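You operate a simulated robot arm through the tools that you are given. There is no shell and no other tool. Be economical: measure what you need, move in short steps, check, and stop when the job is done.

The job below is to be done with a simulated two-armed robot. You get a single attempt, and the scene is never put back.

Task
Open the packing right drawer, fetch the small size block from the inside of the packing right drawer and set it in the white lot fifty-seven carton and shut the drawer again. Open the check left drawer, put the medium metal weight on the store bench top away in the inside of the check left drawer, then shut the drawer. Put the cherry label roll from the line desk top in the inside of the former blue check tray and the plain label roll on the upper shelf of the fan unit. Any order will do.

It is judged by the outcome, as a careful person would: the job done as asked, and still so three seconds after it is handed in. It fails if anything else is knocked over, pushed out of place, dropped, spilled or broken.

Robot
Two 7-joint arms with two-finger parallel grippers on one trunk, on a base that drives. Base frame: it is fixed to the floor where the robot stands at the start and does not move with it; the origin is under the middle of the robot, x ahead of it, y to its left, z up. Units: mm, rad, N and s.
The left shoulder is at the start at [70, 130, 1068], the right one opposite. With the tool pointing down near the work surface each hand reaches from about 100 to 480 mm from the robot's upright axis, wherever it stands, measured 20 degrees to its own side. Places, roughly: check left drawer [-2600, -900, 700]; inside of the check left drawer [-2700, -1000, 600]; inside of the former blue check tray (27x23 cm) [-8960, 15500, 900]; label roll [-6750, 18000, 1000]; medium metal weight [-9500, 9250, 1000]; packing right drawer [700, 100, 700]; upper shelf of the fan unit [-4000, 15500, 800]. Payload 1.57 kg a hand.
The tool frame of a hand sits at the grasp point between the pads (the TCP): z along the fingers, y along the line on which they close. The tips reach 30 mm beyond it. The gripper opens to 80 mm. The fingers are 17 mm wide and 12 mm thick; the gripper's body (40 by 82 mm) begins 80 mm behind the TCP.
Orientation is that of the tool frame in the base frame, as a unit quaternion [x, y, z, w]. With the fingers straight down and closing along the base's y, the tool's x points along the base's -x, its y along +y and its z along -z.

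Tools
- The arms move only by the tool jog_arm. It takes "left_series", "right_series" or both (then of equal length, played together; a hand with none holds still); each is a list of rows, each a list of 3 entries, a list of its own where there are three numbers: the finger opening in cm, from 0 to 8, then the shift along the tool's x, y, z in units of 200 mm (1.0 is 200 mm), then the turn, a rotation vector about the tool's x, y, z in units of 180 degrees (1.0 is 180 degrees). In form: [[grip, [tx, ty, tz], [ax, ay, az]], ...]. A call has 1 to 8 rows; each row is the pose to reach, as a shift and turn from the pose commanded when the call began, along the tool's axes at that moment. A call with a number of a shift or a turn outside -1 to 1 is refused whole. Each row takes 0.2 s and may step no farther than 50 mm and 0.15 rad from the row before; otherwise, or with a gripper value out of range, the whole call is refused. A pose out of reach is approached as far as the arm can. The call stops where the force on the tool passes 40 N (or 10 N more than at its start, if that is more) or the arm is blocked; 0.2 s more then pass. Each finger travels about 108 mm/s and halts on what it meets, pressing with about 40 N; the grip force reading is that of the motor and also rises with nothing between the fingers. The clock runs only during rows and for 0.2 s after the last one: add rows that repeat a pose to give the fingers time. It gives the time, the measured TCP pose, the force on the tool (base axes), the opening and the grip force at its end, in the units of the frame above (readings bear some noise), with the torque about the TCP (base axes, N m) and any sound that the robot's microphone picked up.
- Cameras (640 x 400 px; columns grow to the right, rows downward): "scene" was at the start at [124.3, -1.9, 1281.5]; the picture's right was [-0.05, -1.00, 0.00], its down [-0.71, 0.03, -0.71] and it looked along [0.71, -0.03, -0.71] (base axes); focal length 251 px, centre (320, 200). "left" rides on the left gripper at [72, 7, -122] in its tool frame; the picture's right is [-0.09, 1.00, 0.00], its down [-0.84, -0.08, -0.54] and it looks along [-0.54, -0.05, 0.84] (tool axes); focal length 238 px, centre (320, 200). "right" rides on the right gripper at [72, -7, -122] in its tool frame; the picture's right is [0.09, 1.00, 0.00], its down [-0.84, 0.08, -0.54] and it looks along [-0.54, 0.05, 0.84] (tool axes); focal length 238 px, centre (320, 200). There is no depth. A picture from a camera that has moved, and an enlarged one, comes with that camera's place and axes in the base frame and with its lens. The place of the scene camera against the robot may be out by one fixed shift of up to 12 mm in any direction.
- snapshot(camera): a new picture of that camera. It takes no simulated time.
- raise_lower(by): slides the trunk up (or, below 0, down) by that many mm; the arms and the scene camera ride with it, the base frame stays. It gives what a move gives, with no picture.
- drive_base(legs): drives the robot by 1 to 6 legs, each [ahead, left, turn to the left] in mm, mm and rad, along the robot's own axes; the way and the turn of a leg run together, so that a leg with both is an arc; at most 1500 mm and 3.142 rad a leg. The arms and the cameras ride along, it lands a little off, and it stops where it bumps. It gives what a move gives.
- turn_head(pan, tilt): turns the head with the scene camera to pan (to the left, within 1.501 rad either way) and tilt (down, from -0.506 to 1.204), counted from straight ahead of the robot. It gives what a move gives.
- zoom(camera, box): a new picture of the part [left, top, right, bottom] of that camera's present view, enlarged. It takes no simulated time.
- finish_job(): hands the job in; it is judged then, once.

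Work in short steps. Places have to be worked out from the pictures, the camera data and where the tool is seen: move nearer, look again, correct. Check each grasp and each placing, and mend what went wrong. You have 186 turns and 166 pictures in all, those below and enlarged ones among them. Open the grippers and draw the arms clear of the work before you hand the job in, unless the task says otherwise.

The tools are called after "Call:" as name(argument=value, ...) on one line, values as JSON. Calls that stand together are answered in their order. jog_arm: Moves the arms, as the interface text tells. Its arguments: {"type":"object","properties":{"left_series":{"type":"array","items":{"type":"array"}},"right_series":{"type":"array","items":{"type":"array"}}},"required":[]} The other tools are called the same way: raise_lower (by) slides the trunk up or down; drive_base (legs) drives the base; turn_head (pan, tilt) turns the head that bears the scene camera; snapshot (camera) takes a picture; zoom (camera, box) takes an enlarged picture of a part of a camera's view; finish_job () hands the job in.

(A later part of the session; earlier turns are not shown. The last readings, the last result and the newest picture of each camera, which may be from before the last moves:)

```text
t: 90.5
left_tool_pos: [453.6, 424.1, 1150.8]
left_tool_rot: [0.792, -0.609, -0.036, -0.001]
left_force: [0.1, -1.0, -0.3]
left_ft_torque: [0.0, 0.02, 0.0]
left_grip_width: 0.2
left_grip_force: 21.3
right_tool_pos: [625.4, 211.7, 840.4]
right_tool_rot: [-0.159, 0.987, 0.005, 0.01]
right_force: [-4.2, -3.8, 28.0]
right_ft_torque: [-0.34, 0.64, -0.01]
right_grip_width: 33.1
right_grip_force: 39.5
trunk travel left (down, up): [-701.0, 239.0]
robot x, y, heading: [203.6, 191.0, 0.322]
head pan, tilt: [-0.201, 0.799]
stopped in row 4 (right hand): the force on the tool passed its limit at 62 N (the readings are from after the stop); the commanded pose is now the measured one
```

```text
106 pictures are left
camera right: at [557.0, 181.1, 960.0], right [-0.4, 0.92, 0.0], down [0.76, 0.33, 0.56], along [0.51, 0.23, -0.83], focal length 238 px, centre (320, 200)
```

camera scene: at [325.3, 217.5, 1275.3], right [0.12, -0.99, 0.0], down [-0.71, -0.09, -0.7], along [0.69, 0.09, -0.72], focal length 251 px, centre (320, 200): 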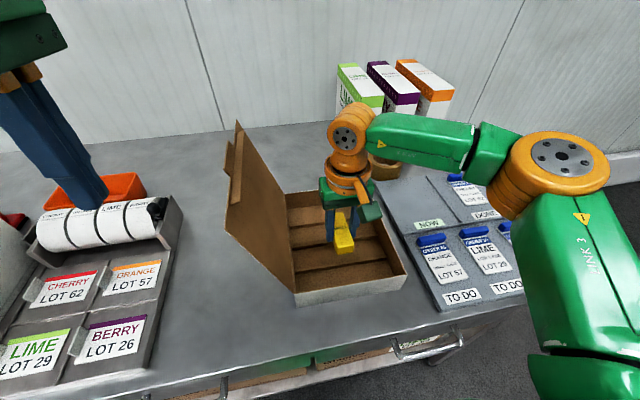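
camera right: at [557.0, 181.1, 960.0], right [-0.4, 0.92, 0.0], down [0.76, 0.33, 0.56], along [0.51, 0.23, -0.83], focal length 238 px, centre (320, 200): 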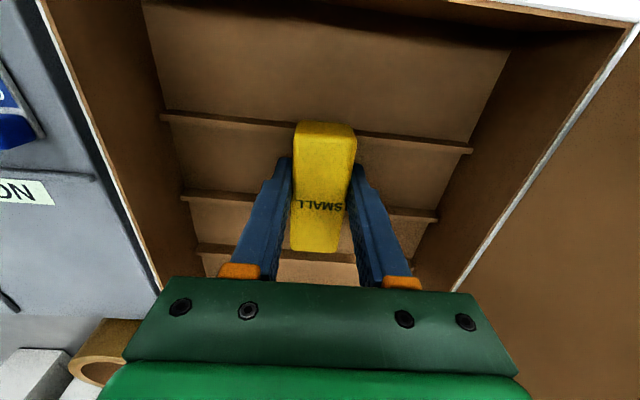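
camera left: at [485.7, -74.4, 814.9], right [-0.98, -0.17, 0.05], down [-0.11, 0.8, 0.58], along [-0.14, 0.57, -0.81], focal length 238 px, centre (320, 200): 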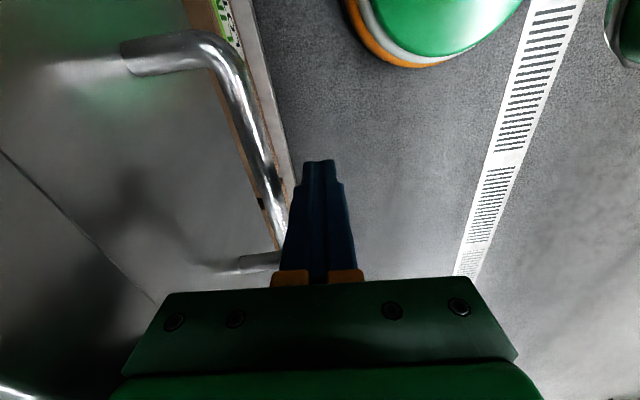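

The block has touched the ridges. I ease up 3 mm and open, then rise.

Call:
jog_arm(right_series=[[0, [0, 0, -0.015], [0, 0, 0]], [4.5, [0, 0, -0.015], [0, 0, 0]], [6, [0, 0, -0.015], [0, 0, 0]], [6, [0, 0, -0.015], [0, 0, 0]], [6, [0, 0, -0.2], [0, 0, 0]], [6, [0, 0, -0.4], [0, 0, 0]], [6, [0, 0, -0.6], [0, 0, 0]], [6, [0, 0, -0.8], [0, 0, 0]]])

Call:
snapshot(camera="right")

```text
t: 92.3
left_tool_pos: [459.9, 426.3, 1148.0]
left_tool_rot: [0.792, -0.609, -0.038, 0.001]
left_force: [0.2, -0.7, -0.1]
left_ft_torque: [0.03, -0.03, -0.01]
left_grip_width: 0.0
left_grip_force: 21.4
right_tool_pos: [626.3, 211.6, 995.0]
right_tool_rot: [-0.16, 0.987, 0.003, 0.006]
right_force: [-0.1, -0.6, -0.4]
right_ft_torque: [0.0, -0.01, 0.0]
right_grip_width: 59.8
right_grip_force: 0.1
trunk travel left (down, up): [-701.0, 239.0]
robot x, y, heading: [207.0, 192.0, 0.322]
head pan, tilt: [-0.201, 0.799]
```

```text
105 pictures are left
camera right: at [559.5, 180.9, 1115.9], right [-0.4, 0.92, 0.0], down [0.76, 0.33, 0.55], along [0.51, 0.22, -0.83], focal length 238 px, centre (320, 200)
```

right: 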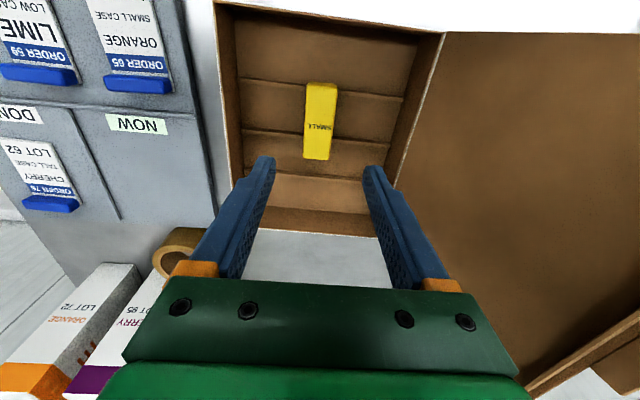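

The small block lies in the carton. I lift and draw in the right hand, back away from the bench, and look round toward the rest of the room.

Call:
jog_arm(right_series=[[6, [0, 0, -0.2], [0, 0, 0]], [6, [0, 0, -0.4], [0, 0, 0]], [6, [0.2, 0, -0.6], [0, 0, 0]], [6, [0.4, 0, -0.6], [0, 0, 0]], [6, [0.6, 0, -0.6], [0, 0, 0]], [6, [0.8, 0, -0.6], [0, 0, 0]]])

Call:
drive_base(legs=[[-500, 0, 0], [0, 0, 2.5]])

Call:
turn_head(pan=0.0, tilt=0.15)

Call:
snapshot(camera="scene")

```text
refused: row 3 steps farther than a row can; nothing moved
```

```text
t: 101.2
left_tool_pos: [-614.5, -6.6, 1147.2]
left_tool_rot: [0.827, 0.561, -0.011, 0.036]
left_force: [-0.1, 0.4, -0.4]
left_ft_torque: [0.03, -0.03, 0.02]
left_grip_width: 0.1
left_grip_force: 21.1
right_tool_pos: [-621.6, 266.2, 994.0]
right_tool_rot: [0.988, -0.157, -0.007, 0.001]
right_force: [-0.9, -0.1, 0.4]
right_ft_torque: [0.0, -0.01, 0.02]
right_grip_width: 59.8
right_grip_force: 0.1
trunk travel left (down, up): [-701.0, 239.0]
robot x, y, heading: [-271.6, 32.3, 2.834]
head pan, tilt: [-0.201, 0.799]
```

```text
t: 102.2
left_tool_pos: [-612.9, -7.1, 1147.9]
left_tool_rot: [0.826, 0.562, -0.01, 0.037]
left_force: [0.3, 0.7, -0.4]
left_ft_torque: [0.01, 0.01, 0.0]
left_grip_width: 0.1
left_grip_force: 21.1
right_tool_pos: [-622.1, 265.9, 995.2]
right_tool_rot: [0.987, -0.158, -0.007, 0.001]
right_force: [-0.3, -0.1, -0.4]
right_ft_torque: [-0.02, 0.03, -0.03]
right_grip_width: 60.0
right_grip_force: 0.1
trunk travel left (down, up): [-701.0, 239.0]
robot x, y, heading: [-266.6, 33.3, 2.832]
head pan, tilt: [0.0, 0.15]
```

```text
104 pictures are left
camera scene: at [-411.4, 77.6, 1333.6], right [0.31, 0.95, 0.0], down [0.14, -0.05, -0.99], along [-0.94, 0.3, -0.15], focal length 251 px, centre (320, 200)
```

scene: 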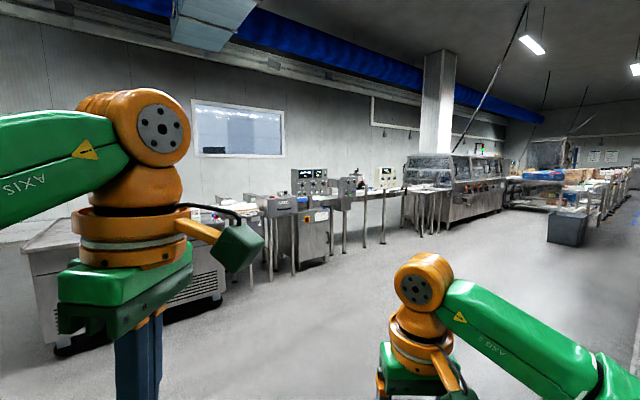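

The room stretches off along direction 1.89 rad, with the check bench on the left and the production line beyond. I tuck the right hand in, turn to face down the room and look.

Call:
jog_arm(right_series=[[6, [0.2, 0, -0.1], [0, 0, 0]], [6, [0.4, 0, -0.2], [0, 0, 0]], [6, [0.6, 0, -0.3], [0, 0, 0]], [6, [0.8, 0, -0.4], [0, 0, 0]], [6, [0.9, 0, -0.5], [0, 0, 0]]])

Call:
drive_base(legs=[[0, 0, -0.94]])

Call:
snapshot(camera="scene")

```text
t: 103.4
left_tool_pos: [-612.5, -7.5, 1148.2]
left_tool_rot: [0.826, 0.562, -0.011, 0.036]
left_force: [0.5, -0.7, 0.2]
left_ft_torque: [0.02, 0.01, -0.01]
left_grip_width: 0.0
left_grip_force: 21.9
right_tool_pos: [-447.2, 207.9, 1092.7]
right_tool_rot: [0.987, -0.158, -0.009, 0.0]
right_force: [-0.1, -0.9, -0.2]
right_ft_torque: [0.05, 0.02, 0.0]
right_grip_width: 59.9
right_grip_force: 0.2
trunk travel left (down, up): [-701.0, 239.0]
robot x, y, heading: [-269.4, 30.5, 2.832]
head pan, tilt: [0.0, 0.15]
```

```text
t: 106.2
left_tool_pos: [-503.8, 287.2, 1147.1]
left_tool_rot: [0.991, 0.128, -0.025, 0.028]
left_force: [-0.1, 0.4, -0.3]
left_ft_torque: [0.0, 0.02, 0.02]
left_grip_width: 0.0
left_grip_force: 21.3
right_tool_pos: [-232.7, 282.1, 1092.8]
right_tool_rot: [0.809, -0.588, -0.006, -0.003]
right_force: [-0.1, 0.5, 0.1]
right_ft_torque: [0.02, 0.01, 0.02]
right_grip_width: 60.2
right_grip_force: 0.1
trunk travel left (down, up): [-701.0, 239.0]
robot x, y, heading: [-268.4, 32.2, 1.891]
head pan, tilt: [0.0, 0.15]
```

```text
103 pictures are left
camera scene: at [-320.6, 169.2, 1333.6], right [0.95, 0.31, 0.0], down [0.05, -0.14, -0.99], along [-0.31, 0.94, -0.15], focal length 251 px, centre (320, 200)
```

scene: 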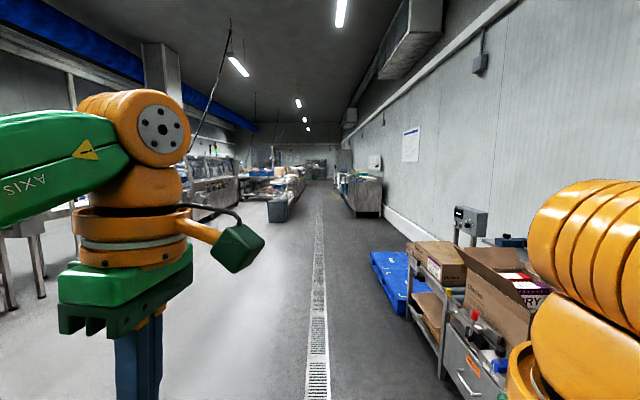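

The corridor along the drain is clear. I drive 9 m down it in six legs.

Call:
drive_base(legs=[[1500, 0, 0], [1500, 0, 0], [1500, 0, 0], [1500, 0, 0], [1500, 0, 0], [1500, 0, 0]])

Call:
snapshot(camera="scene")

Call:
turn_head(pan=0.9, tilt=0.15)

Call:
snapshot(camera="scene")

```text
t: 148.7
left_tool_pos: [-3226.4, 8858.6, 1147.5]
left_tool_rot: [0.992, 0.117, -0.026, 0.029]
left_force: [-0.2, -0.8, -0.5]
left_ft_torque: [-0.01, 0.03, 0.01]
left_grip_width: 0.0
left_grip_force: 21.5
right_tool_pos: [-2955.2, 8846.2, 1092.0]
right_tool_rot: [0.804, -0.595, -0.007, -0.002]
right_force: [0.2, 0.0, -0.4]
right_ft_torque: [0.0, -0.03, 0.0]
right_grip_width: 60.0
right_grip_force: 0.2
trunk travel left (down, up): [-701.0, 239.0]
robot x, y, heading: [-2997.6, 8595.5, 1.868]
head pan, tilt: [0.0, 0.15]
```

```text
102 pictures are left
camera scene: at [-3045.6, 8735.7, 1333.7], right [0.96, 0.29, 0.0], down [0.04, -0.14, -0.99], along [-0.29, 0.94, -0.15], focal length 251 px, centre (320, 200)
```

scene: 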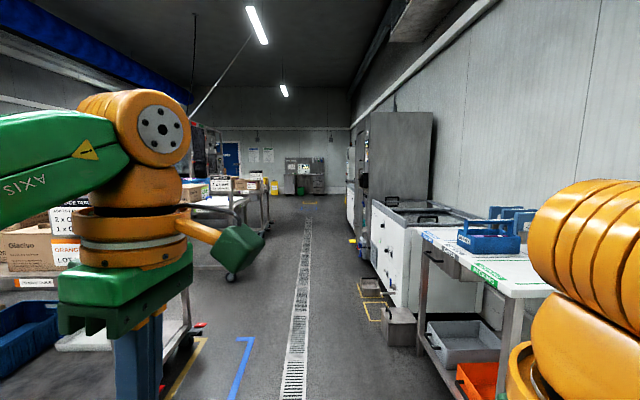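

```text
t: 149.9
left_tool_pos: [-3225.2, 8857.9, 1147.9]
left_tool_rot: [0.992, 0.117, -0.025, 0.027]
left_force: [0.3, -0.1, -0.3]
left_ft_torque: [0.0, 0.0, 0.01]
left_grip_width: 0.0
left_grip_force: 21.1
right_tool_pos: [-2955.1, 8846.9, 1092.1]
right_tool_rot: [0.804, -0.595, -0.007, -0.002]
right_force: [-0.1, 0.1, 0.2]
right_ft_torque: [0.04, 0.0, -0.03]
right_grip_width: 60.0
right_grip_force: 0.0
trunk travel left (down, up): [-701.0, 239.0]
robot x, y, heading: [-2994.6, 8598.1, 1.87]
head pan, tilt: [0.901, 0.15]
```

```text
101 pictures are left
camera scene: at [-3104.8, 8681.2, 1333.7], right [0.36, 0.93, 0.0], down [0.14, -0.05, -0.99], along [-0.92, 0.36, -0.15], focal length 251 px, centre (320, 200)
```

scene: 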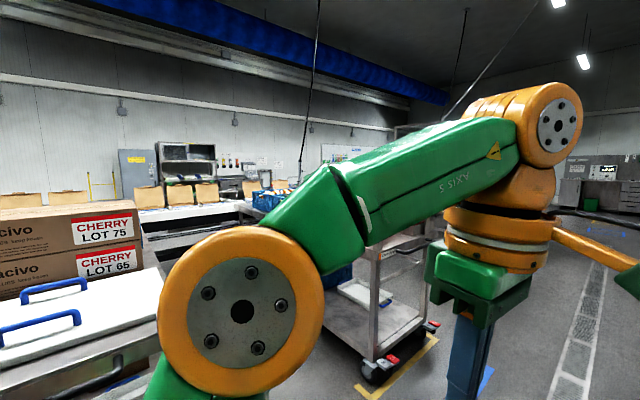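

I'm at about 9.1 m down the room; the line desk appears at the far end. I shift 200 mm left, straighten and go on 7.5 m.

Call:
drive_base(legs=[[0, 200, 0.02], [1500, 0, 0], [1500, 0, 0], [1500, 0, 0], [1500, 0, 0], [1000, 0, 0]])

Call:
turn_head(pan=0.0, tilt=0.25)

Call:
snapshot(camera="scene")

Call:
turn_head(pan=-1.1, tilt=0.25)

Call:
snapshot(camera="scene")

```text
t: 184.3
left_tool_pos: [-5565.2, 15432.0, 1147.0]
left_tool_rot: [0.992, 0.119, -0.025, 0.027]
left_force: [0.5, -0.1, 0.1]
left_ft_torque: [0.02, 0.0, 0.02]
left_grip_width: 0.1
left_grip_force: 21.6
right_tool_pos: [-5293.8, 15422.3, 1092.5]
right_tool_rot: [0.804, -0.594, -0.007, -0.002]
right_force: [0.4, 0.2, 0.5]
right_ft_torque: [0.02, 0.04, 0.0]
right_grip_width: 60.0
right_grip_force: 0.1
trunk travel left (down, up): [-701.0, 239.0]
robot x, y, heading: [-5334.2, 15173.7, 1.873]
head pan, tilt: [0.901, 0.15]
```

```text
t: 185.5
left_tool_pos: [-5566.3, 15433.1, 1147.6]
left_tool_rot: [0.992, 0.118, -0.026, 0.028]
left_force: [0.0, -1.2, 0.5]
left_ft_torque: [0.0, -0.04, 0.01]
left_grip_width: 0.0
left_grip_force: 21.3
right_tool_pos: [-5295.1, 15422.1, 1092.1]
right_tool_rot: [0.805, -0.594, -0.007, -0.002]
right_force: [0.6, 0.3, 0.3]
right_ft_torque: [0.02, 0.0, 0.01]
right_grip_width: 60.2
right_grip_force: 0.0
trunk travel left (down, up): [-701.0, 239.0]
robot x, y, heading: [-5334.5, 15173.2, 1.87]
head pan, tilt: [0.0, 0.25]
```

```text
100 pictures are left
camera scene: at [-5385.2, 15311.8, 1324.4], right [0.95, 0.3, 0.0], down [0.07, -0.24, -0.97], along [-0.29, 0.92, -0.25], focal length 251 px, centre (320, 200)
```

scene: 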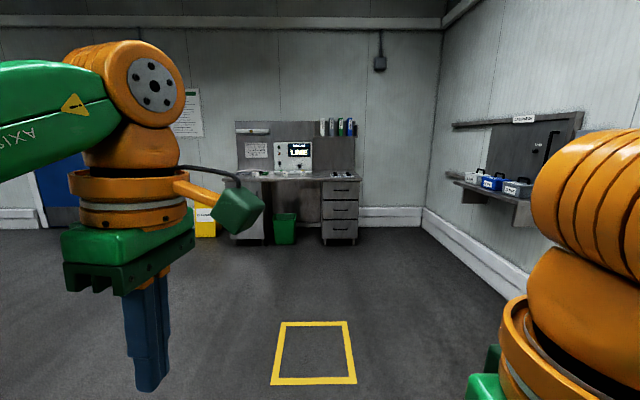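

```text
t: 186.8
left_tool_pos: [-5566.9, 15432.8, 1147.2]
left_tool_rot: [0.992, 0.119, -0.026, 0.028]
left_force: [0.3, 0.6, -1.5]
left_ft_torque: [0.02, 0.02, -0.03]
left_grip_width: 0.1
left_grip_force: 22.0
right_tool_pos: [-5296.1, 15422.0, 1092.5]
right_tool_rot: [0.804, -0.594, -0.007, -0.002]
right_force: [0.5, 0.1, -0.2]
right_ft_torque: [0.03, 0.03, 0.02]
right_grip_width: 59.9
right_grip_force: 0.1
trunk travel left (down, up): [-701.0, 239.0]
robot x, y, heading: [-5334.0, 15172.4, 1.875]
head pan, tilt: [-1.1, 0.25]
```

```text
99 pictures are left
camera scene: at [-5290.6, 15288.0, 1324.4], right [0.7, -0.71, 0.0], down [-0.18, -0.17, -0.97], along [0.69, 0.68, -0.25], focal length 251 px, centre (320, 200)
```

scene: 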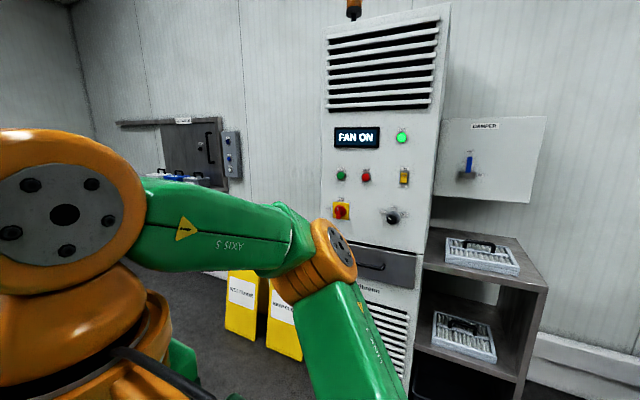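

The fan unit's side shelf (with a filter on its top, z about 800) is on the right, matching [-4034, 15488]. The desk lies ahead; I drive toward it and look at its top.

Call:
drive_base(legs=[[1500, 300, 0.02], [450, 100, 0]])

Call:
turn_head(pan=0.0, tilt=0.4)

Call:
snapshot(camera="scene")

```text
refused: leg 1 is longer than a leg can be; nothing moved
```

```text
t: 188.2
left_tool_pos: [-5565.1, 15434.0, 1148.3]
left_tool_rot: [0.992, 0.119, -0.026, 0.028]
left_force: [0.2, -0.4, 0.0]
left_ft_torque: [0.01, 0.02, -0.02]
left_grip_width: 0.0
left_grip_force: 21.0
right_tool_pos: [-5294.2, 15422.9, 1091.0]
right_tool_rot: [0.804, -0.594, -0.007, -0.003]
right_force: [-0.1, 0.0, 0.9]
right_ft_torque: [-0.01, 0.01, -0.03]
right_grip_width: 60.3
right_grip_force: 0.1
trunk travel left (down, up): [-701.0, 239.0]
robot x, y, heading: [-5336.9, 15173.8, 1.875]
head pan, tilt: [0.0, 0.4]
```

```text
98 pictures are left
camera scene: at [-5384.8, 15311.1, 1310.4], right [0.95, 0.3, 0.0], down [0.12, -0.37, -0.92], along [-0.27, 0.88, -0.39], focal length 251 px, centre (320, 200)
```

scene: 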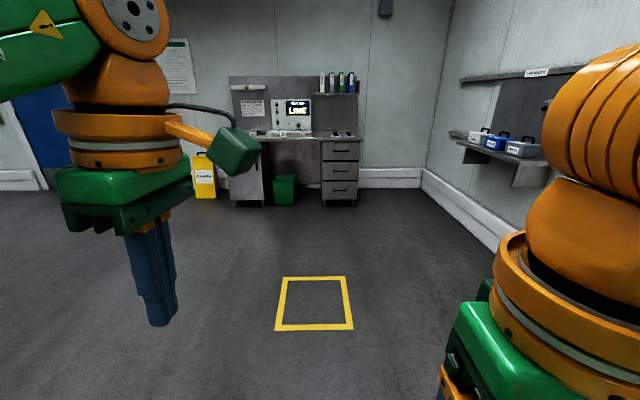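

The leg was too long by a hair; I split it up.

Call:
drive_base(legs=[[1000, 200, 0.02], [900, 150, 0]])

Call:
snapshot(camera="scene")

```text
t: 197.8
left_tool_pos: [-6471.1, 17138.9, 1148.0]
left_tool_rot: [0.992, 0.118, -0.026, 0.028]
left_force: [-0.4, 0.3, 0.4]
left_ft_torque: [0.02, 0.02, 0.01]
left_grip_width: 0.0
left_grip_force: 20.9
right_tool_pos: [-6199.3, 17128.2, 1092.8]
right_tool_rot: [0.804, -0.594, -0.008, -0.002]
right_force: [0.5, -0.8, 0.8]
right_ft_torque: [-0.03, -0.04, -0.01]
right_grip_width: 60.1
right_grip_force: 0.1
trunk travel left (down, up): [-701.0, 239.0]
robot x, y, heading: [-6239.2, 16880.5, 1.872]
head pan, tilt: [0.0, 0.4]
```

```text
97 pictures are left
camera scene: at [-6290.1, 17016.8, 1310.5], right [0.95, 0.3, 0.0], down [0.12, -0.37, -0.92], along [-0.27, 0.88, -0.39], focal length 251 px, centre (320, 200)
```

scene: 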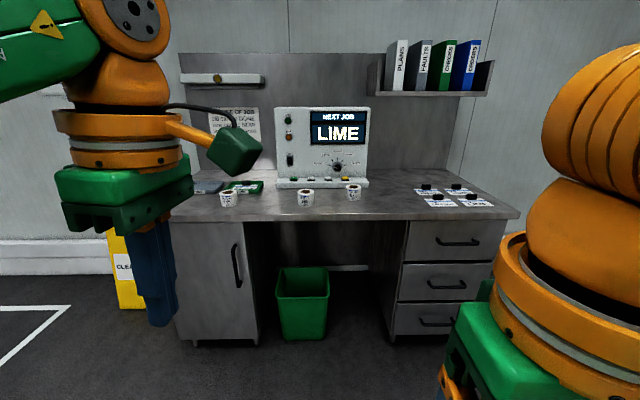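

Three small rolls stand on the desk. I zoom to read them.

Call:
zoom(camera="scene", box=[200, 160, 380, 230])

Call:
zoom(camera="scene", box=[390, 170, 520, 220])

```text
3.56 times, centred on (290, 195) of scene
camera zoom: at [-6290.1, 17016.8, 1310.5], right [0.95, 0.3, 0.0], down [0.12, -0.37, -0.92], along [-0.27, 0.88, -0.39], focal length 892 px, centre (427, 218)
```

zoom: 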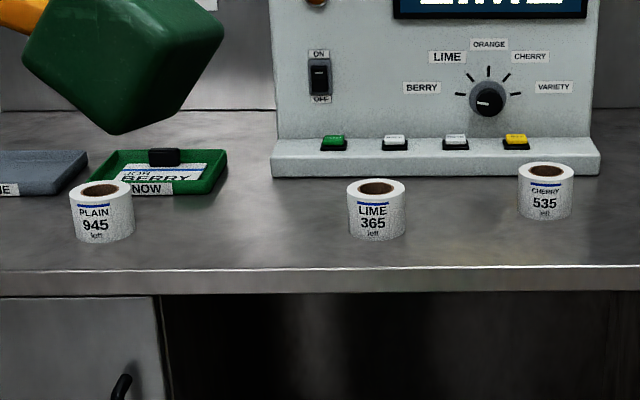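

```text
4.92 times, centred on (455, 195) of scene
camera zoom: at [-6290.1, 17016.8, 1310.5], right [0.95, 0.3, 0.0], down [0.12, -0.37, -0.92], along [-0.27, 0.88, -0.39], focal length 1235 px, centre (-345, 225)
```

zoom: 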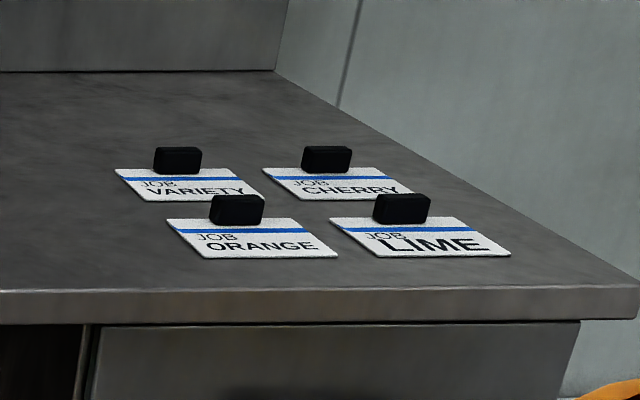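

PLAIN is at the left, LIME in the middle, CHERRY on the right. I'll take CHERRY with the right hand and PLAIN with the left. I drive 600 mm nearer and look through both wrist cameras.

Call:
drive_base(legs=[[600, 0, 0.02]])

Call:
turn_head(pan=0.0, tilt=0.75)

Call:
snapshot(camera="scene")

Call:
snapshot(camera="right")

```text
t: 201.2
left_tool_pos: [-6660.0, 17706.6, 1147.6]
left_tool_rot: [0.991, 0.127, -0.025, 0.027]
left_force: [0.4, 0.5, 0.7]
left_ft_torque: [0.01, 0.01, 0.02]
left_grip_width: 0.0
left_grip_force: 21.8
right_tool_pos: [-6387.3, 17700.4, 1092.7]
right_tool_rot: [0.81, -0.587, -0.008, -0.003]
right_force: [0.7, -0.4, 0.3]
right_ft_torque: [-0.02, 0.0, 0.01]
right_grip_width: 60.1
right_grip_force: 0.2
trunk travel left (down, up): [-701.0, 239.0]
robot x, y, heading: [-6424.1, 17448.3, 1.889]
head pan, tilt: [0.0, 0.4]
```

```text
t: 202.1
left_tool_pos: [-6658.9, 17707.5, 1146.5]
left_tool_rot: [0.991, 0.127, -0.025, 0.028]
left_force: [0.4, 0.4, -0.5]
left_ft_torque: [-0.02, -0.03, 0.01]
left_grip_width: 0.1
left_grip_force: 21.3
right_tool_pos: [-6388.8, 17700.8, 1091.7]
right_tool_rot: [0.809, -0.587, -0.007, -0.002]
right_force: [0.6, 1.1, -0.2]
right_ft_torque: [0.0, -0.02, 0.0]
right_grip_width: 59.9
right_grip_force: 0.1
trunk travel left (down, up): [-701.0, 239.0]
robot x, y, heading: [-6424.9, 17451.8, 1.893]
head pan, tilt: [0.0, 0.75]
```

```text
94 pictures are left
camera scene: at [-6473.3, 17579.3, 1279.3], right [0.95, 0.31, 0.0], down [0.21, -0.65, -0.73], along [-0.23, 0.69, -0.68], focal length 251 px, centre (320, 200)
```

scene: 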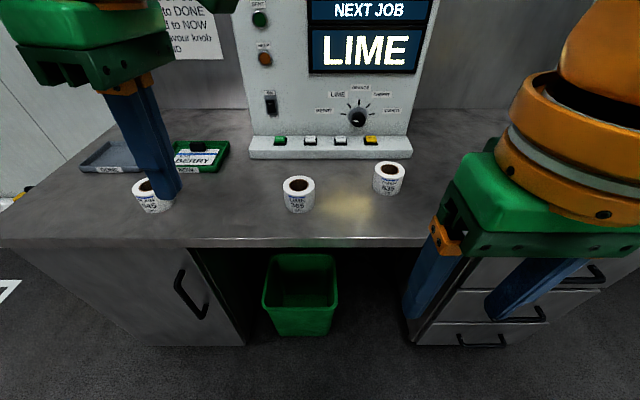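

```text
93 pictures are left
camera right: at [-6358.5, 17633.2, 1212.5], right [-0.92, -0.4, 0.0], down [-0.33, 0.76, 0.55], along [-0.22, 0.51, -0.83], focal length 238 px, centre (320, 200)
```

right: 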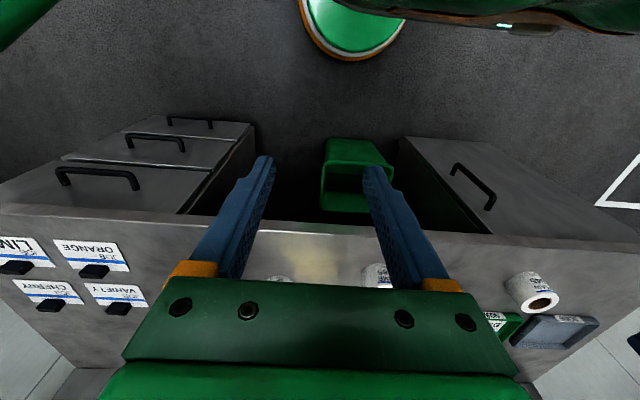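

Two views agree: CHERRY's top is at about [-6470, 18085, 924], PLAIN's at [-6964, 17859, 924]; both are some 72 mm across. I drive 180 mm ahead and bring the right hand over CHERRY.

Call:
drive_base(legs=[[180, 0, 0]])

Call:
jog_arm(right_series=[[8, [-0.2, -0.05, 0], [0, 0, 0]], [8, [-0.4, -0.1, 0], [0, 0, 0]], [8, [-0.6, -0.15, 0], [0, 0, 0]], [8, [-0.8, -0.2, 0], [0, 0, 0]], [8, [-1.0, -0.22, 0], [0, 0, 0]], [8, [-1.0, -0.22, 0], [0, 0, 0]]])

Call:
snapshot(camera="right")

```text
t: 203.6
left_tool_pos: [-6715.3, 17875.3, 1148.7]
left_tool_rot: [0.991, 0.128, -0.026, 0.026]
left_force: [0.6, -0.2, -0.8]
left_ft_torque: [0.02, 0.01, -0.01]
left_grip_width: 0.0
left_grip_force: 21.1
right_tool_pos: [-6443.7, 17870.7, 1093.9]
right_tool_rot: [0.809, -0.588, -0.008, -0.003]
right_force: [-0.2, 0.1, -0.6]
right_ft_torque: [0.05, 0.0, 0.01]
right_grip_width: 60.0
right_grip_force: 0.1
trunk travel left (down, up): [-701.0, 239.0]
robot x, y, heading: [-6478.1, 17619.5, 1.89]
head pan, tilt: [0.0, 0.75]
```

```text
t: 205.0
left_tool_pos: [-6716.1, 17876.4, 1149.4]
left_tool_rot: [0.991, 0.128, -0.027, 0.027]
left_force: [0.1, 0.3, -0.9]
left_ft_torque: [0.04, 0.01, 0.01]
left_grip_width: 0.2
left_grip_force: 21.1
right_tool_pos: [-6460.6, 18065.2, 1094.2]
right_tool_rot: [0.81, -0.586, -0.009, -0.002]
right_force: [-0.6, 1.1, 0.2]
right_ft_torque: [0.01, 0.0, -0.03]
right_grip_width: 80.0
right_grip_force: 0.0
right hand out of reach, approached as far as the arm can: row 5, 6
trunk travel left (down, up): [-701.0, 239.0]
robot x, y, heading: [-6479.2, 17621.5, 1.888]
head pan, tilt: [0.0, 0.75]
```

```text
92 pictures are left
camera right: at [-6431.9, 17997.3, 1215.0], right [-0.92, -0.4, 0.0], down [-0.33, 0.76, 0.56], along [-0.22, 0.51, -0.83], focal length 238 px, centre (320, 200)
```

right: 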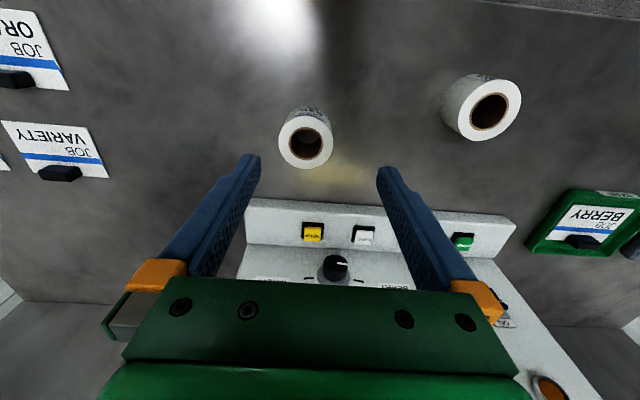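

The roll is about 68 mm across and sits 34 mm ahead and 15 mm right of the grasp line. I correct and come down 90 mm, then look again.

Call:
jog_arm(right_series=[[8, [0, -0.03, 0.2], [0, 0, 0]], [8, [-0.08, -0.075, 0.35], [0, 0, 0]], [8, [-0.17, -0.075, 0.45], [0, 0, 0]], [8, [-0.17, -0.075, 0.45], [0, 0, 0]]])

Call:
snapshot(camera="right")

```text
t: 206.0
left_tool_pos: [-6715.3, 17875.8, 1147.4]
left_tool_rot: [0.991, 0.128, -0.026, 0.027]
left_force: [0.5, -0.5, -0.2]
left_ft_torque: [-0.01, 0.0, -0.01]
left_grip_width: 0.1
left_grip_force: 20.9
right_tool_pos: [-6458.7, 18103.6, 1004.1]
right_tool_rot: [0.809, -0.587, -0.008, -0.002]
right_force: [-0.1, 0.0, 0.2]
right_ft_torque: [0.02, 0.0, -0.01]
right_grip_width: 80.1
right_grip_force: 0.1
trunk travel left (down, up): [-701.0, 239.0]
robot x, y, heading: [-6477.3, 17622.4, 1.889]
head pan, tilt: [0.0, 0.75]
```

```text
91 pictures are left
camera right: at [-6429.5, 18035.4, 1124.8], right [-0.92, -0.4, 0.0], down [-0.33, 0.76, 0.56], along [-0.22, 0.51, -0.83], focal length 238 px, centre (320, 200)
```

right: 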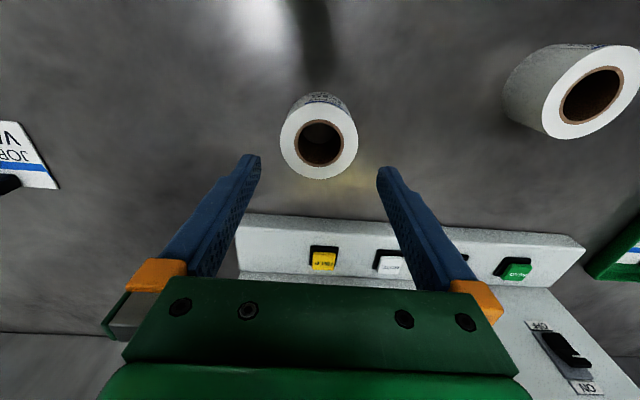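

The roll is centred exactly. I descend 65 mm so the tips just pass its top.

Call:
jog_arm(right_series=[[8, [0, 0, 0.15], [0, 0, 0]], [8, [0, 0, 0.3], [0, 0, 0]], [8, [0, 0, 0.33], [0, 0, 0]]])

Call:
snapshot(camera="right")

```text
t: 206.8
left_tool_pos: [-6715.8, 17877.6, 1147.5]
left_tool_rot: [0.991, 0.128, -0.025, 0.027]
left_force: [0.3, 0.0, -0.1]
left_ft_torque: [-0.01, 0.0, 0.03]
left_grip_width: 0.0
left_grip_force: 21.2
right_tool_pos: [-6460.3, 18105.9, 939.6]
right_tool_rot: [0.81, -0.587, -0.008, -0.002]
right_force: [0.1, -0.9, -0.3]
right_ft_torque: [0.0, -0.01, 0.0]
right_grip_width: 80.3
right_grip_force: 0.1
trunk travel left (down, up): [-701.0, 239.0]
robot x, y, heading: [-6482.5, 17619.7, 1.886]
head pan, tilt: [0.0, 0.75]
```

```text
90 pictures are left
camera right: at [-6430.8, 18036.9, 1059.0], right [-0.92, -0.4, 0.0], down [-0.33, 0.76, 0.55], along [-0.22, 0.51, -0.83], focal length 238 px, centre (320, 200)
```

right: 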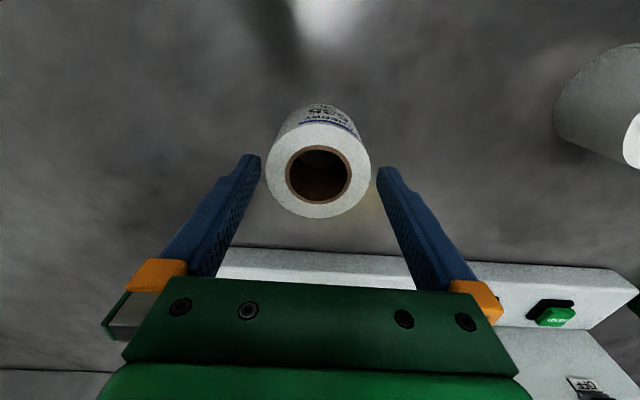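

Still centred between the fingers. I go down 38 mm more and close.

Call:
jog_arm(right_series=[[8, [0, -0.005, 0.1], [0, 0, 0]], [8, [0, -0.005, 0.19], [0, 0, 0]], [8, [0, -0.005, 0.19], [0, 0, 0]], [5, [0, -0.005, 0.19], [0, 0, 0]], [4, [0, -0.005, 0.19], [0, 0, 0]], [4, [0, -0.005, 0.19], [0, 0, 0]]])

Call:
snapshot(camera="right")

```text
t: 208.2
left_tool_pos: [-6716.2, 17878.0, 1145.6]
left_tool_rot: [0.991, 0.128, -0.026, 0.028]
left_force: [-0.2, 0.9, 0.9]
left_ft_torque: [0.03, 0.03, -0.03]
left_grip_width: 0.2
left_grip_force: 21.5
right_tool_pos: [-6459.7, 18104.9, 900.5]
right_tool_rot: [0.809, -0.587, -0.007, -0.002]
right_force: [-0.6, 0.8, -0.1]
right_ft_torque: [0.0, 0.0, 0.02]
right_grip_width: 73.2
right_grip_force: 40.1
trunk travel left (down, up): [-701.0, 239.0]
robot x, y, heading: [-6480.0, 17625.5, 1.885]
head pan, tilt: [0.0, 0.75]
```

```text
89 pictures are left
camera right: at [-6430.5, 18037.7, 1021.0], right [-0.92, -0.4, 0.0], down [-0.33, 0.76, 0.55], along [-0.22, 0.51, -0.83], focal length 238 px, centre (320, 200)
```

right: 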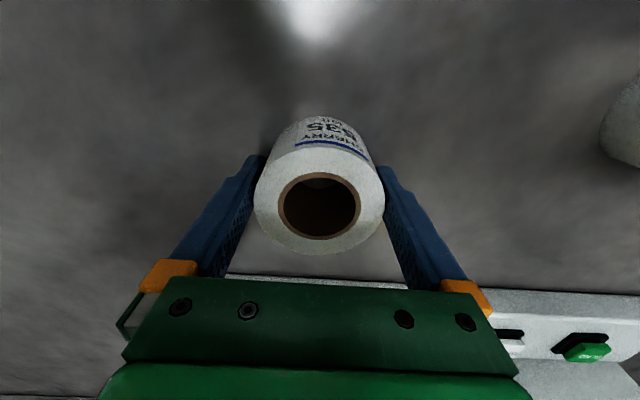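

CHERRY is gripped (73 mm). I lift it, draw it in, and shift the robot left toward PLAIN.

Call:
jog_arm(right_series=[[4, [0, 0, -0.2], [0, 0, 0]], [4, [0, 0, -0.4], [0, 0, 0]], [4, [0, 0, -0.6], [0, 0, 0]], [4, [0.15, 0, -0.75], [0, 0, 0]], [4, [0.35, 0, -0.85], [0, 0, 0]], [4, [0.55, 0, -0.9], [0, 0, 0]], [4, [0.75, 0, -0.9], [0, 0, 0]]])

Call:
drive_base(legs=[[0, 200, 0]])

Call:
snapshot(camera="left")

Call:
snapshot(camera="right")

```text
t: 209.8
left_tool_pos: [-6715.0, 17875.8, 1148.2]
left_tool_rot: [0.991, 0.128, -0.025, 0.027]
left_force: [1.0, 0.8, -0.5]
left_ft_torque: [0.01, -0.02, -0.01]
left_grip_width: 0.2
left_grip_force: 21.2
right_tool_pos: [-6411.1, 17960.4, 1077.7]
right_tool_rot: [0.809, -0.588, -0.008, -0.003]
right_force: [-0.1, -0.8, -0.8]
right_ft_torque: [-0.01, 0.05, -0.01]
right_grip_width: 72.7
right_grip_force: 39.4
trunk travel left (down, up): [-701.0, 239.0]
robot x, y, heading: [-6483.6, 17621.0, 1.89]
head pan, tilt: [0.0, 0.75]
```

```text
t: 211.4
left_tool_pos: [-6906.3, 17815.3, 1148.1]
left_tool_rot: [0.991, 0.128, -0.026, 0.029]
left_force: [0.1, -0.5, 0.4]
left_ft_torque: [0.01, -0.02, -0.03]
left_grip_width: 0.2
left_grip_force: 21.0
right_tool_pos: [-6601.4, 17899.1, 1077.5]
right_tool_rot: [0.81, -0.587, -0.007, -0.001]
right_force: [0.4, -0.2, -0.8]
right_ft_torque: [-0.02, 0.01, -0.01]
right_grip_width: 72.5
right_grip_force: 40.1
trunk travel left (down, up): [-701.0, 239.0]
robot x, y, heading: [-6669.4, 17558.3, 1.896]
head pan, tilt: [0.0, 0.75]
```

```text
88 pictures are left
camera left: at [-6826.7, 17834.0, 1265.5], right [0.17, -0.98, 0.05], down [-0.8, -0.1, 0.59], along [-0.57, -0.14, -0.81], focal length 238 px, centre (320, 200)
```

left: 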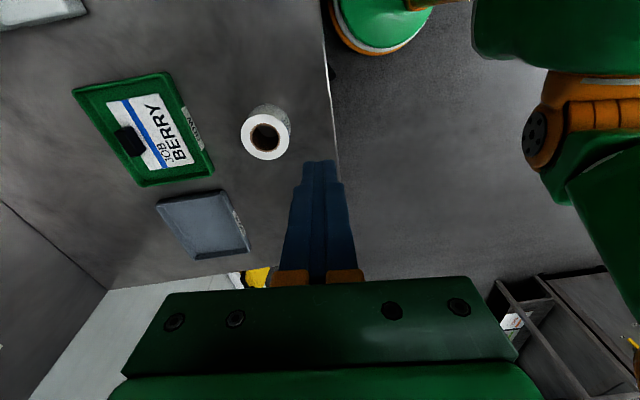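

```text
87 pictures are left
camera right: at [-6571.4, 17831.3, 1198.1], right [-0.92, -0.4, 0.01], down [-0.33, 0.76, 0.55], along [-0.23, 0.51, -0.83], focal length 238 px, centre (320, 200)
```

right: 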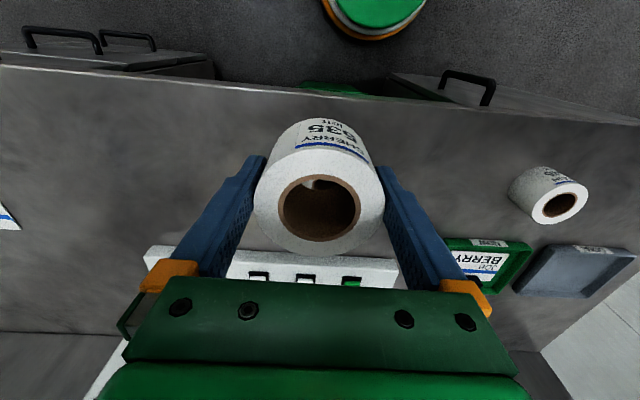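

PLAIN is seen at about [-6968, 17876]. I open the left hand, level its small tilt, and move over the roll while coming down 130 mm.

Call:
jog_arm(left_series=[[4, [-0.05, -0.09, 0.16], [0.004, 0.005, 0]], [8, [-0.1, -0.18, 0.32], [0.008, 0.009, 0]], [8, [-0.16, -0.27, 0.48], [0.012, 0.014, 0]], [8, [-0.222, -0.373, 0.65], [0.0162, 0.0188, 0]], [8, [-0.222, -0.373, 0.65], [0.0162, 0.0188, 0]]])

Call:
snapshot(camera="left")

```text
t: 212.6
left_tool_pos: [-6972.7, 17867.3, 1017.3]
left_tool_rot: [0.992, 0.128, 0.001, -0.002]
left_force: [0.3, -1.1, 0.5]
left_ft_torque: [0.03, 0.01, 0.02]
left_grip_width: 80.1
left_grip_force: 0.1
right_tool_pos: [-6602.6, 17897.6, 1077.9]
right_tool_rot: [0.81, -0.586, -0.009, -0.003]
right_force: [0.6, 0.0, -1.7]
right_ft_torque: [-0.02, 0.01, -0.03]
right_grip_width: 72.7
right_grip_force: 40.1
trunk travel left (down, up): [-701.0, 239.0]
robot x, y, heading: [-6672.0, 17560.7, 1.888]
head pan, tilt: [0.0, 0.75]
```

```text
86 pictures are left
camera left: at [-6900.5, 17878.1, 1138.6], right [0.16, -0.99, 0.0], down [-0.83, -0.14, 0.54], along [-0.53, -0.09, -0.84], focal length 238 px, centre (320, 200)
```

left: 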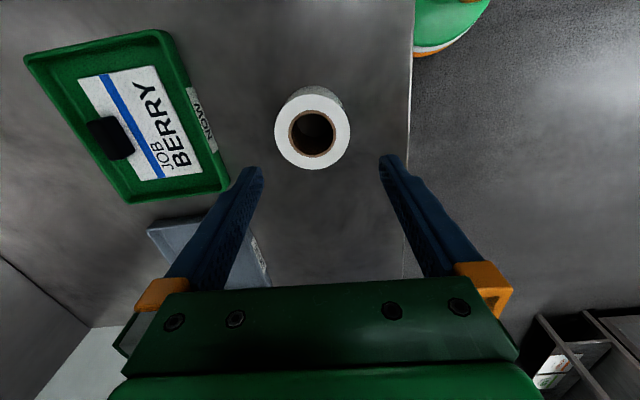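

Level now; the roll is 9 mm to one side and 5 mm ahead. I correct and descend 60 mm.

Call:
jog_arm(left_series=[[8, [0.046, -0.026, 0.0], [0, 0, 0]], [8, [0.046, -0.026, 0.15], [0, 0, 0]], [8, [0.046, -0.026, 0.32], [0, 0, 0]], [8, [0.046, -0.026, 0.37], [0, 0, 0]], [8, [0.046, -0.026, 0.37], [0, 0, 0]]])

Call:
snapshot(camera="left")

```text
t: 213.8
left_tool_pos: [-6966.8, 17873.7, 943.1]
left_tool_rot: [0.992, 0.128, 0.001, -0.002]
left_force: [0.2, -0.3, -0.1]
left_ft_torque: [-0.03, -0.05, 0.0]
left_grip_width: 80.2
left_grip_force: 0.1
right_tool_pos: [-6603.4, 17898.0, 1078.7]
right_tool_rot: [0.81, -0.587, -0.008, -0.002]
right_force: [0.0, 0.1, -1.5]
right_ft_torque: [-0.01, 0.01, -0.02]
right_grip_width: 72.4
right_grip_force: 40.2
trunk travel left (down, up): [-701.0, 239.0]
robot x, y, heading: [-6671.3, 17559.3, 1.893]
head pan, tilt: [0.0, 0.75]
```

```text
85 pictures are left
camera left: at [-6894.2, 17886.1, 1064.8], right [0.16, -0.99, 0.0], down [-0.83, -0.14, 0.54], along [-0.53, -0.09, -0.84], focal length 238 px, centre (320, 200)
```

left: 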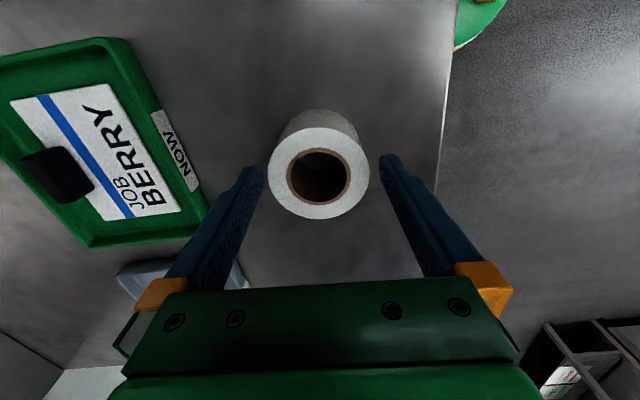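

Centred. I descend 42 mm more and close.

Call:
jog_arm(left_series=[[8, [0, -0.006, 0.1], [0, 0, 0]], [8, [0, -0.006, 0.21], [0, 0, 0]], [8, [0, -0.006, 0.21], [0, 0, 0]], [5, [0, -0.006, 0.21], [0, 0, 0]], [4, [0, -0.006, 0.21], [0, 0, 0]], [4, [0, -0.006, 0.21], [0, 0, 0]]])

Call:
jog_arm(left_series=[[4, [0, 0, -0.2], [0, 0, 0]], [4, [0, 0, -0.4], [0, 0, 0]], [4, [0, 0, -0.6], [0, 0, 0]], [4, [0, 0, -0.8], [0, 0, 0]], [4, [0, 0, -0.95], [0, 0, 0]]])

Call:
snapshot(camera="left")

```text
t: 215.2
left_tool_pos: [-6966.8, 17876.1, 900.6]
left_tool_rot: [0.992, 0.128, 0.001, 0.0]
left_force: [-0.2, -0.5, -0.8]
left_ft_torque: [0.0, -0.02, 0.01]
left_grip_width: 72.4
left_grip_force: 39.8
right_tool_pos: [-6603.5, 17898.9, 1077.1]
right_tool_rot: [0.81, -0.586, -0.007, -0.002]
right_force: [0.4, -0.4, -1.1]
right_ft_torque: [0.0, -0.01, 0.01]
right_grip_width: 72.6
right_grip_force: 39.9
trunk travel left (down, up): [-701.0, 239.0]
robot x, y, heading: [-6674.0, 17558.5, 1.895]
head pan, tilt: [0.0, 0.75]
```

```text
t: 216.4
left_tool_pos: [-6965.7, 17875.6, 1092.1]
left_tool_rot: [0.992, 0.129, 0.0, -0.002]
left_force: [0.4, -0.1, -1.1]
left_ft_torque: [0.01, 0.02, 0.01]
left_grip_width: 71.8
left_grip_force: 39.7
right_tool_pos: [-6602.2, 17897.5, 1078.1]
right_tool_rot: [0.81, -0.586, -0.008, -0.002]
right_force: [0.0, 0.3, -1.2]
right_ft_torque: [0.01, 0.02, -0.02]
right_grip_width: 72.2
right_grip_force: 40.2
trunk travel left (down, up): [-701.0, 239.0]
robot x, y, heading: [-6674.7, 17558.3, 1.892]
head pan, tilt: [0.0, 0.75]
```

```text
84 pictures are left
camera left: at [-6893.7, 17886.3, 1213.7], right [0.16, -0.99, 0.0], down [-0.83, -0.14, 0.54], along [-0.53, -0.09, -0.84], focal length 238 px, centre (320, 200)
```

left: 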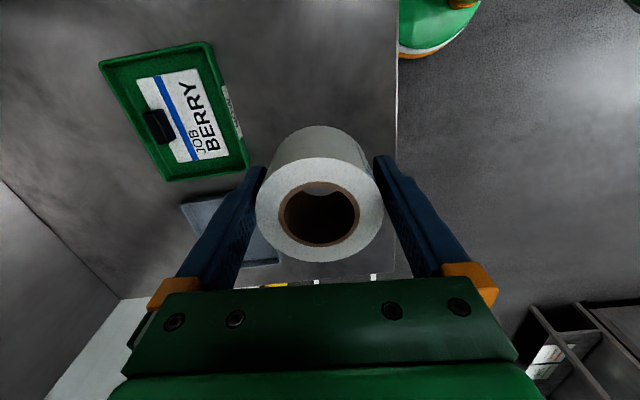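

Both rolls are held. I back away from the desk and look left toward the tray's place.

Call:
drive_base(legs=[[-900, 0, 0], [0, 0, 1.2]])

Call:
turn_head(pan=0.3, tilt=0.25)

Call:
snapshot(camera="scene")

```text
t: 224.1
left_tool_pos: [-6791.9, 16544.4, 1091.8]
left_tool_rot: [0.747, 0.665, 0.0, -0.001]
left_force: [-0.3, 0.6, -1.2]
left_ft_torque: [0.03, 0.02, 0.0]
left_grip_width: 71.7
left_grip_force: 39.7
right_tool_pos: [-6680.8, 16890.4, 1078.2]
right_tool_rot: [1.0, -0.029, -0.007, 0.002]
right_force: [-0.9, -0.1, -1.5]
right_ft_torque: [-0.02, -0.02, -0.03]
right_grip_width: 72.0
right_grip_force: 40.0
trunk travel left (down, up): [-701.0, 239.0]
robot x, y, heading: [-6390.7, 16702.6, 3.092]
head pan, tilt: [0.0, 0.75]
```

```text
t: 225.0
left_tool_pos: [-6790.6, 16542.3, 1089.1]
left_tool_rot: [0.747, 0.665, 0.0, -0.001]
left_force: [-0.1, -0.7, -1.3]
left_ft_torque: [0.02, 0.01, 0.01]
left_grip_width: 71.7
left_grip_force: 39.8
right_tool_pos: [-6680.4, 16889.9, 1078.3]
right_tool_rot: [1.0, -0.028, -0.008, 0.003]
right_force: [0.1, 0.5, -1.6]
right_ft_torque: [0.03, 0.01, 0.0]
right_grip_width: 72.3
right_grip_force: 40.2
trunk travel left (down, up): [-701.0, 239.0]
robot x, y, heading: [-6386.5, 16703.6, 3.089]
head pan, tilt: [0.3, 0.25]
```

```text
83 pictures are left
camera scene: at [-6536.1, 16684.7, 1324.2], right [-0.25, 0.97, 0.0], down [0.24, 0.06, -0.97], along [-0.94, -0.24, -0.25], focal length 251 px, centre (320, 200)
```

scene: 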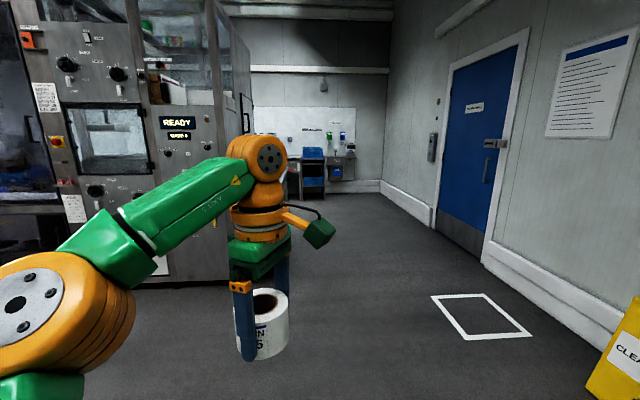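

A big machine stands on the left, the tray's spot being round its far corner. I turn to face along the wall and drive 2 m on, keeping clear, then look left.

Call:
drive_base(legs=[[0, 0, 0.37], [0, -450, 0], [1300, 0, 0], [700, 0, 0]])

Call:
turn_head(pan=0.7, tilt=0.35)

Call:
snapshot(camera="scene")

```text
t: 238.4
left_tool_pos: [-8749.7, 16214.5, 1090.3]
left_tool_rot: [0.614, 0.789, -0.002, -0.002]
left_force: [-0.1, -0.1, -1.0]
left_ft_torque: [0.03, 0.04, -0.02]
left_grip_width: 70.9
left_grip_force: 39.9
right_tool_pos: [-8769.7, 16578.6, 1078.3]
right_tool_rot: [0.988, 0.154, -0.006, 0.004]
right_force: [0.2, 0.5, -1.3]
right_ft_torque: [-0.03, -0.01, -0.01]
right_grip_width: 71.5
right_grip_force: 40.0
trunk travel left (down, up): [-701.0, 239.0]
robot x, y, heading: [-8428.7, 16507.7, -2.829]
head pan, tilt: [0.3, 0.25]
```

```text
t: 239.3
left_tool_pos: [-8749.9, 16214.0, 1089.9]
left_tool_rot: [0.614, 0.789, 0.0, -0.001]
left_force: [-0.5, -0.4, -1.4]
left_ft_torque: [0.03, -0.01, 0.0]
left_grip_width: 71.3
left_grip_force: 40.5
right_tool_pos: [-8770.5, 16578.0, 1077.4]
right_tool_rot: [0.988, 0.154, -0.007, 0.004]
right_force: [-0.6, 0.7, -1.6]
right_ft_torque: [0.02, 0.01, 0.02]
right_grip_width: 71.8
right_grip_force: 40.0
trunk travel left (down, up): [-701.0, 239.0]
robot x, y, heading: [-8429.3, 16506.6, -2.828]
head pan, tilt: [0.7, 0.351]
```

```text
82 pictures are left
camera scene: at [-8535.4, 16415.0, 1314.9], right [-0.85, 0.53, 0.0], down [0.18, 0.29, -0.94], along [-0.5, -0.8, -0.34], focal length 251 px, centre (320, 200)
```

scene: 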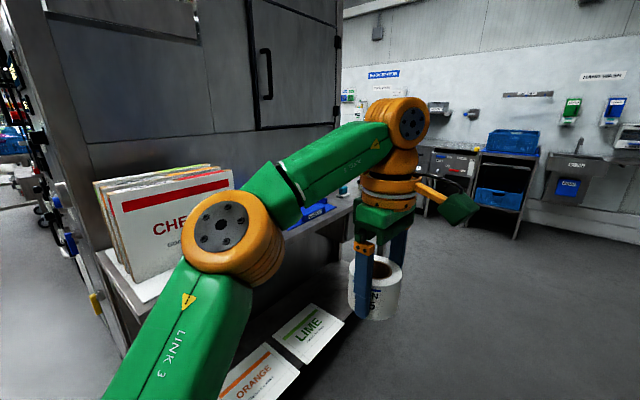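

The blue tray sits on the machine's side shelf near [-9070, 15515]. I drive on 720 mm, turn to face the shelf and look.

Call:
drive_base(legs=[[720, 0, 0], [0, 0, 1.579]])

Call:
turn_head(pan=-0.1, tilt=0.65)

Call:
snapshot(camera="scene")

```text
t: 247.1
left_tool_pos: [-8836.0, 15960.8, 1090.8]
left_tool_rot: [-0.12, 0.993, -0.001, 0.0]
left_force: [0.4, 0.0, -1.2]
left_ft_torque: [-0.01, -0.01, -0.01]
left_grip_width: 70.5
left_grip_force: 40.2
right_tool_pos: [-9199.9, 15944.2, 1078.6]
right_tool_rot: [0.594, 0.805, -0.002, 0.007]
right_force: [-0.2, 0.5, -1.6]
right_ft_torque: [-0.04, -0.02, 0.0]
right_grip_width: 71.2
right_grip_force: 40.5
trunk travel left (down, up): [-701.0, 239.0]
robot x, y, heading: [-9131.8, 16282.9, -1.263]
head pan, tilt: [0.7, 0.351]
```

```text
t: 248.2
left_tool_pos: [-8837.1, 15960.7, 1090.3]
left_tool_rot: [-0.12, 0.993, -0.001, -0.001]
left_force: [0.2, 0.9, -1.7]
left_ft_torque: [-0.01, 0.03, 0.0]
left_grip_width: 70.5
left_grip_force: 40.3
right_tool_pos: [-9200.5, 15945.1, 1078.4]
right_tool_rot: [0.593, 0.805, -0.002, 0.007]
right_force: [1.0, 0.1, -1.2]
right_ft_torque: [0.03, 0.03, -0.01]
right_grip_width: 71.1
right_grip_force: 39.9
trunk travel left (down, up): [-701.0, 239.0]
robot x, y, heading: [-9129.0, 16284.9, -1.269]
head pan, tilt: [-0.099, 0.649]
```

```text
81 pictures are left
camera scene: at [-9101.0, 16152.5, 1287.8], right [-0.98, -0.2, 0.0], down [-0.12, 0.59, -0.8], along [0.16, -0.78, -0.6], focal length 251 px, centre (320, 200)
```

scene: 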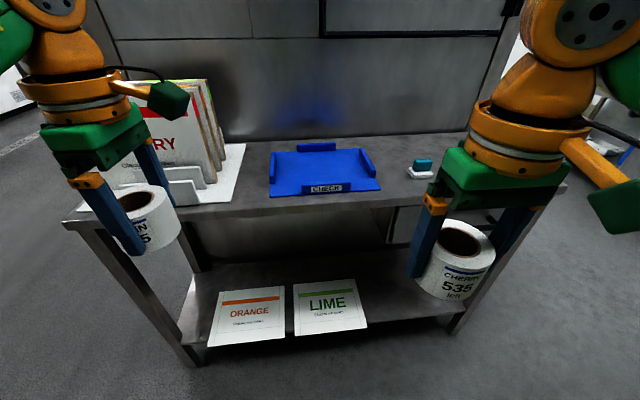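

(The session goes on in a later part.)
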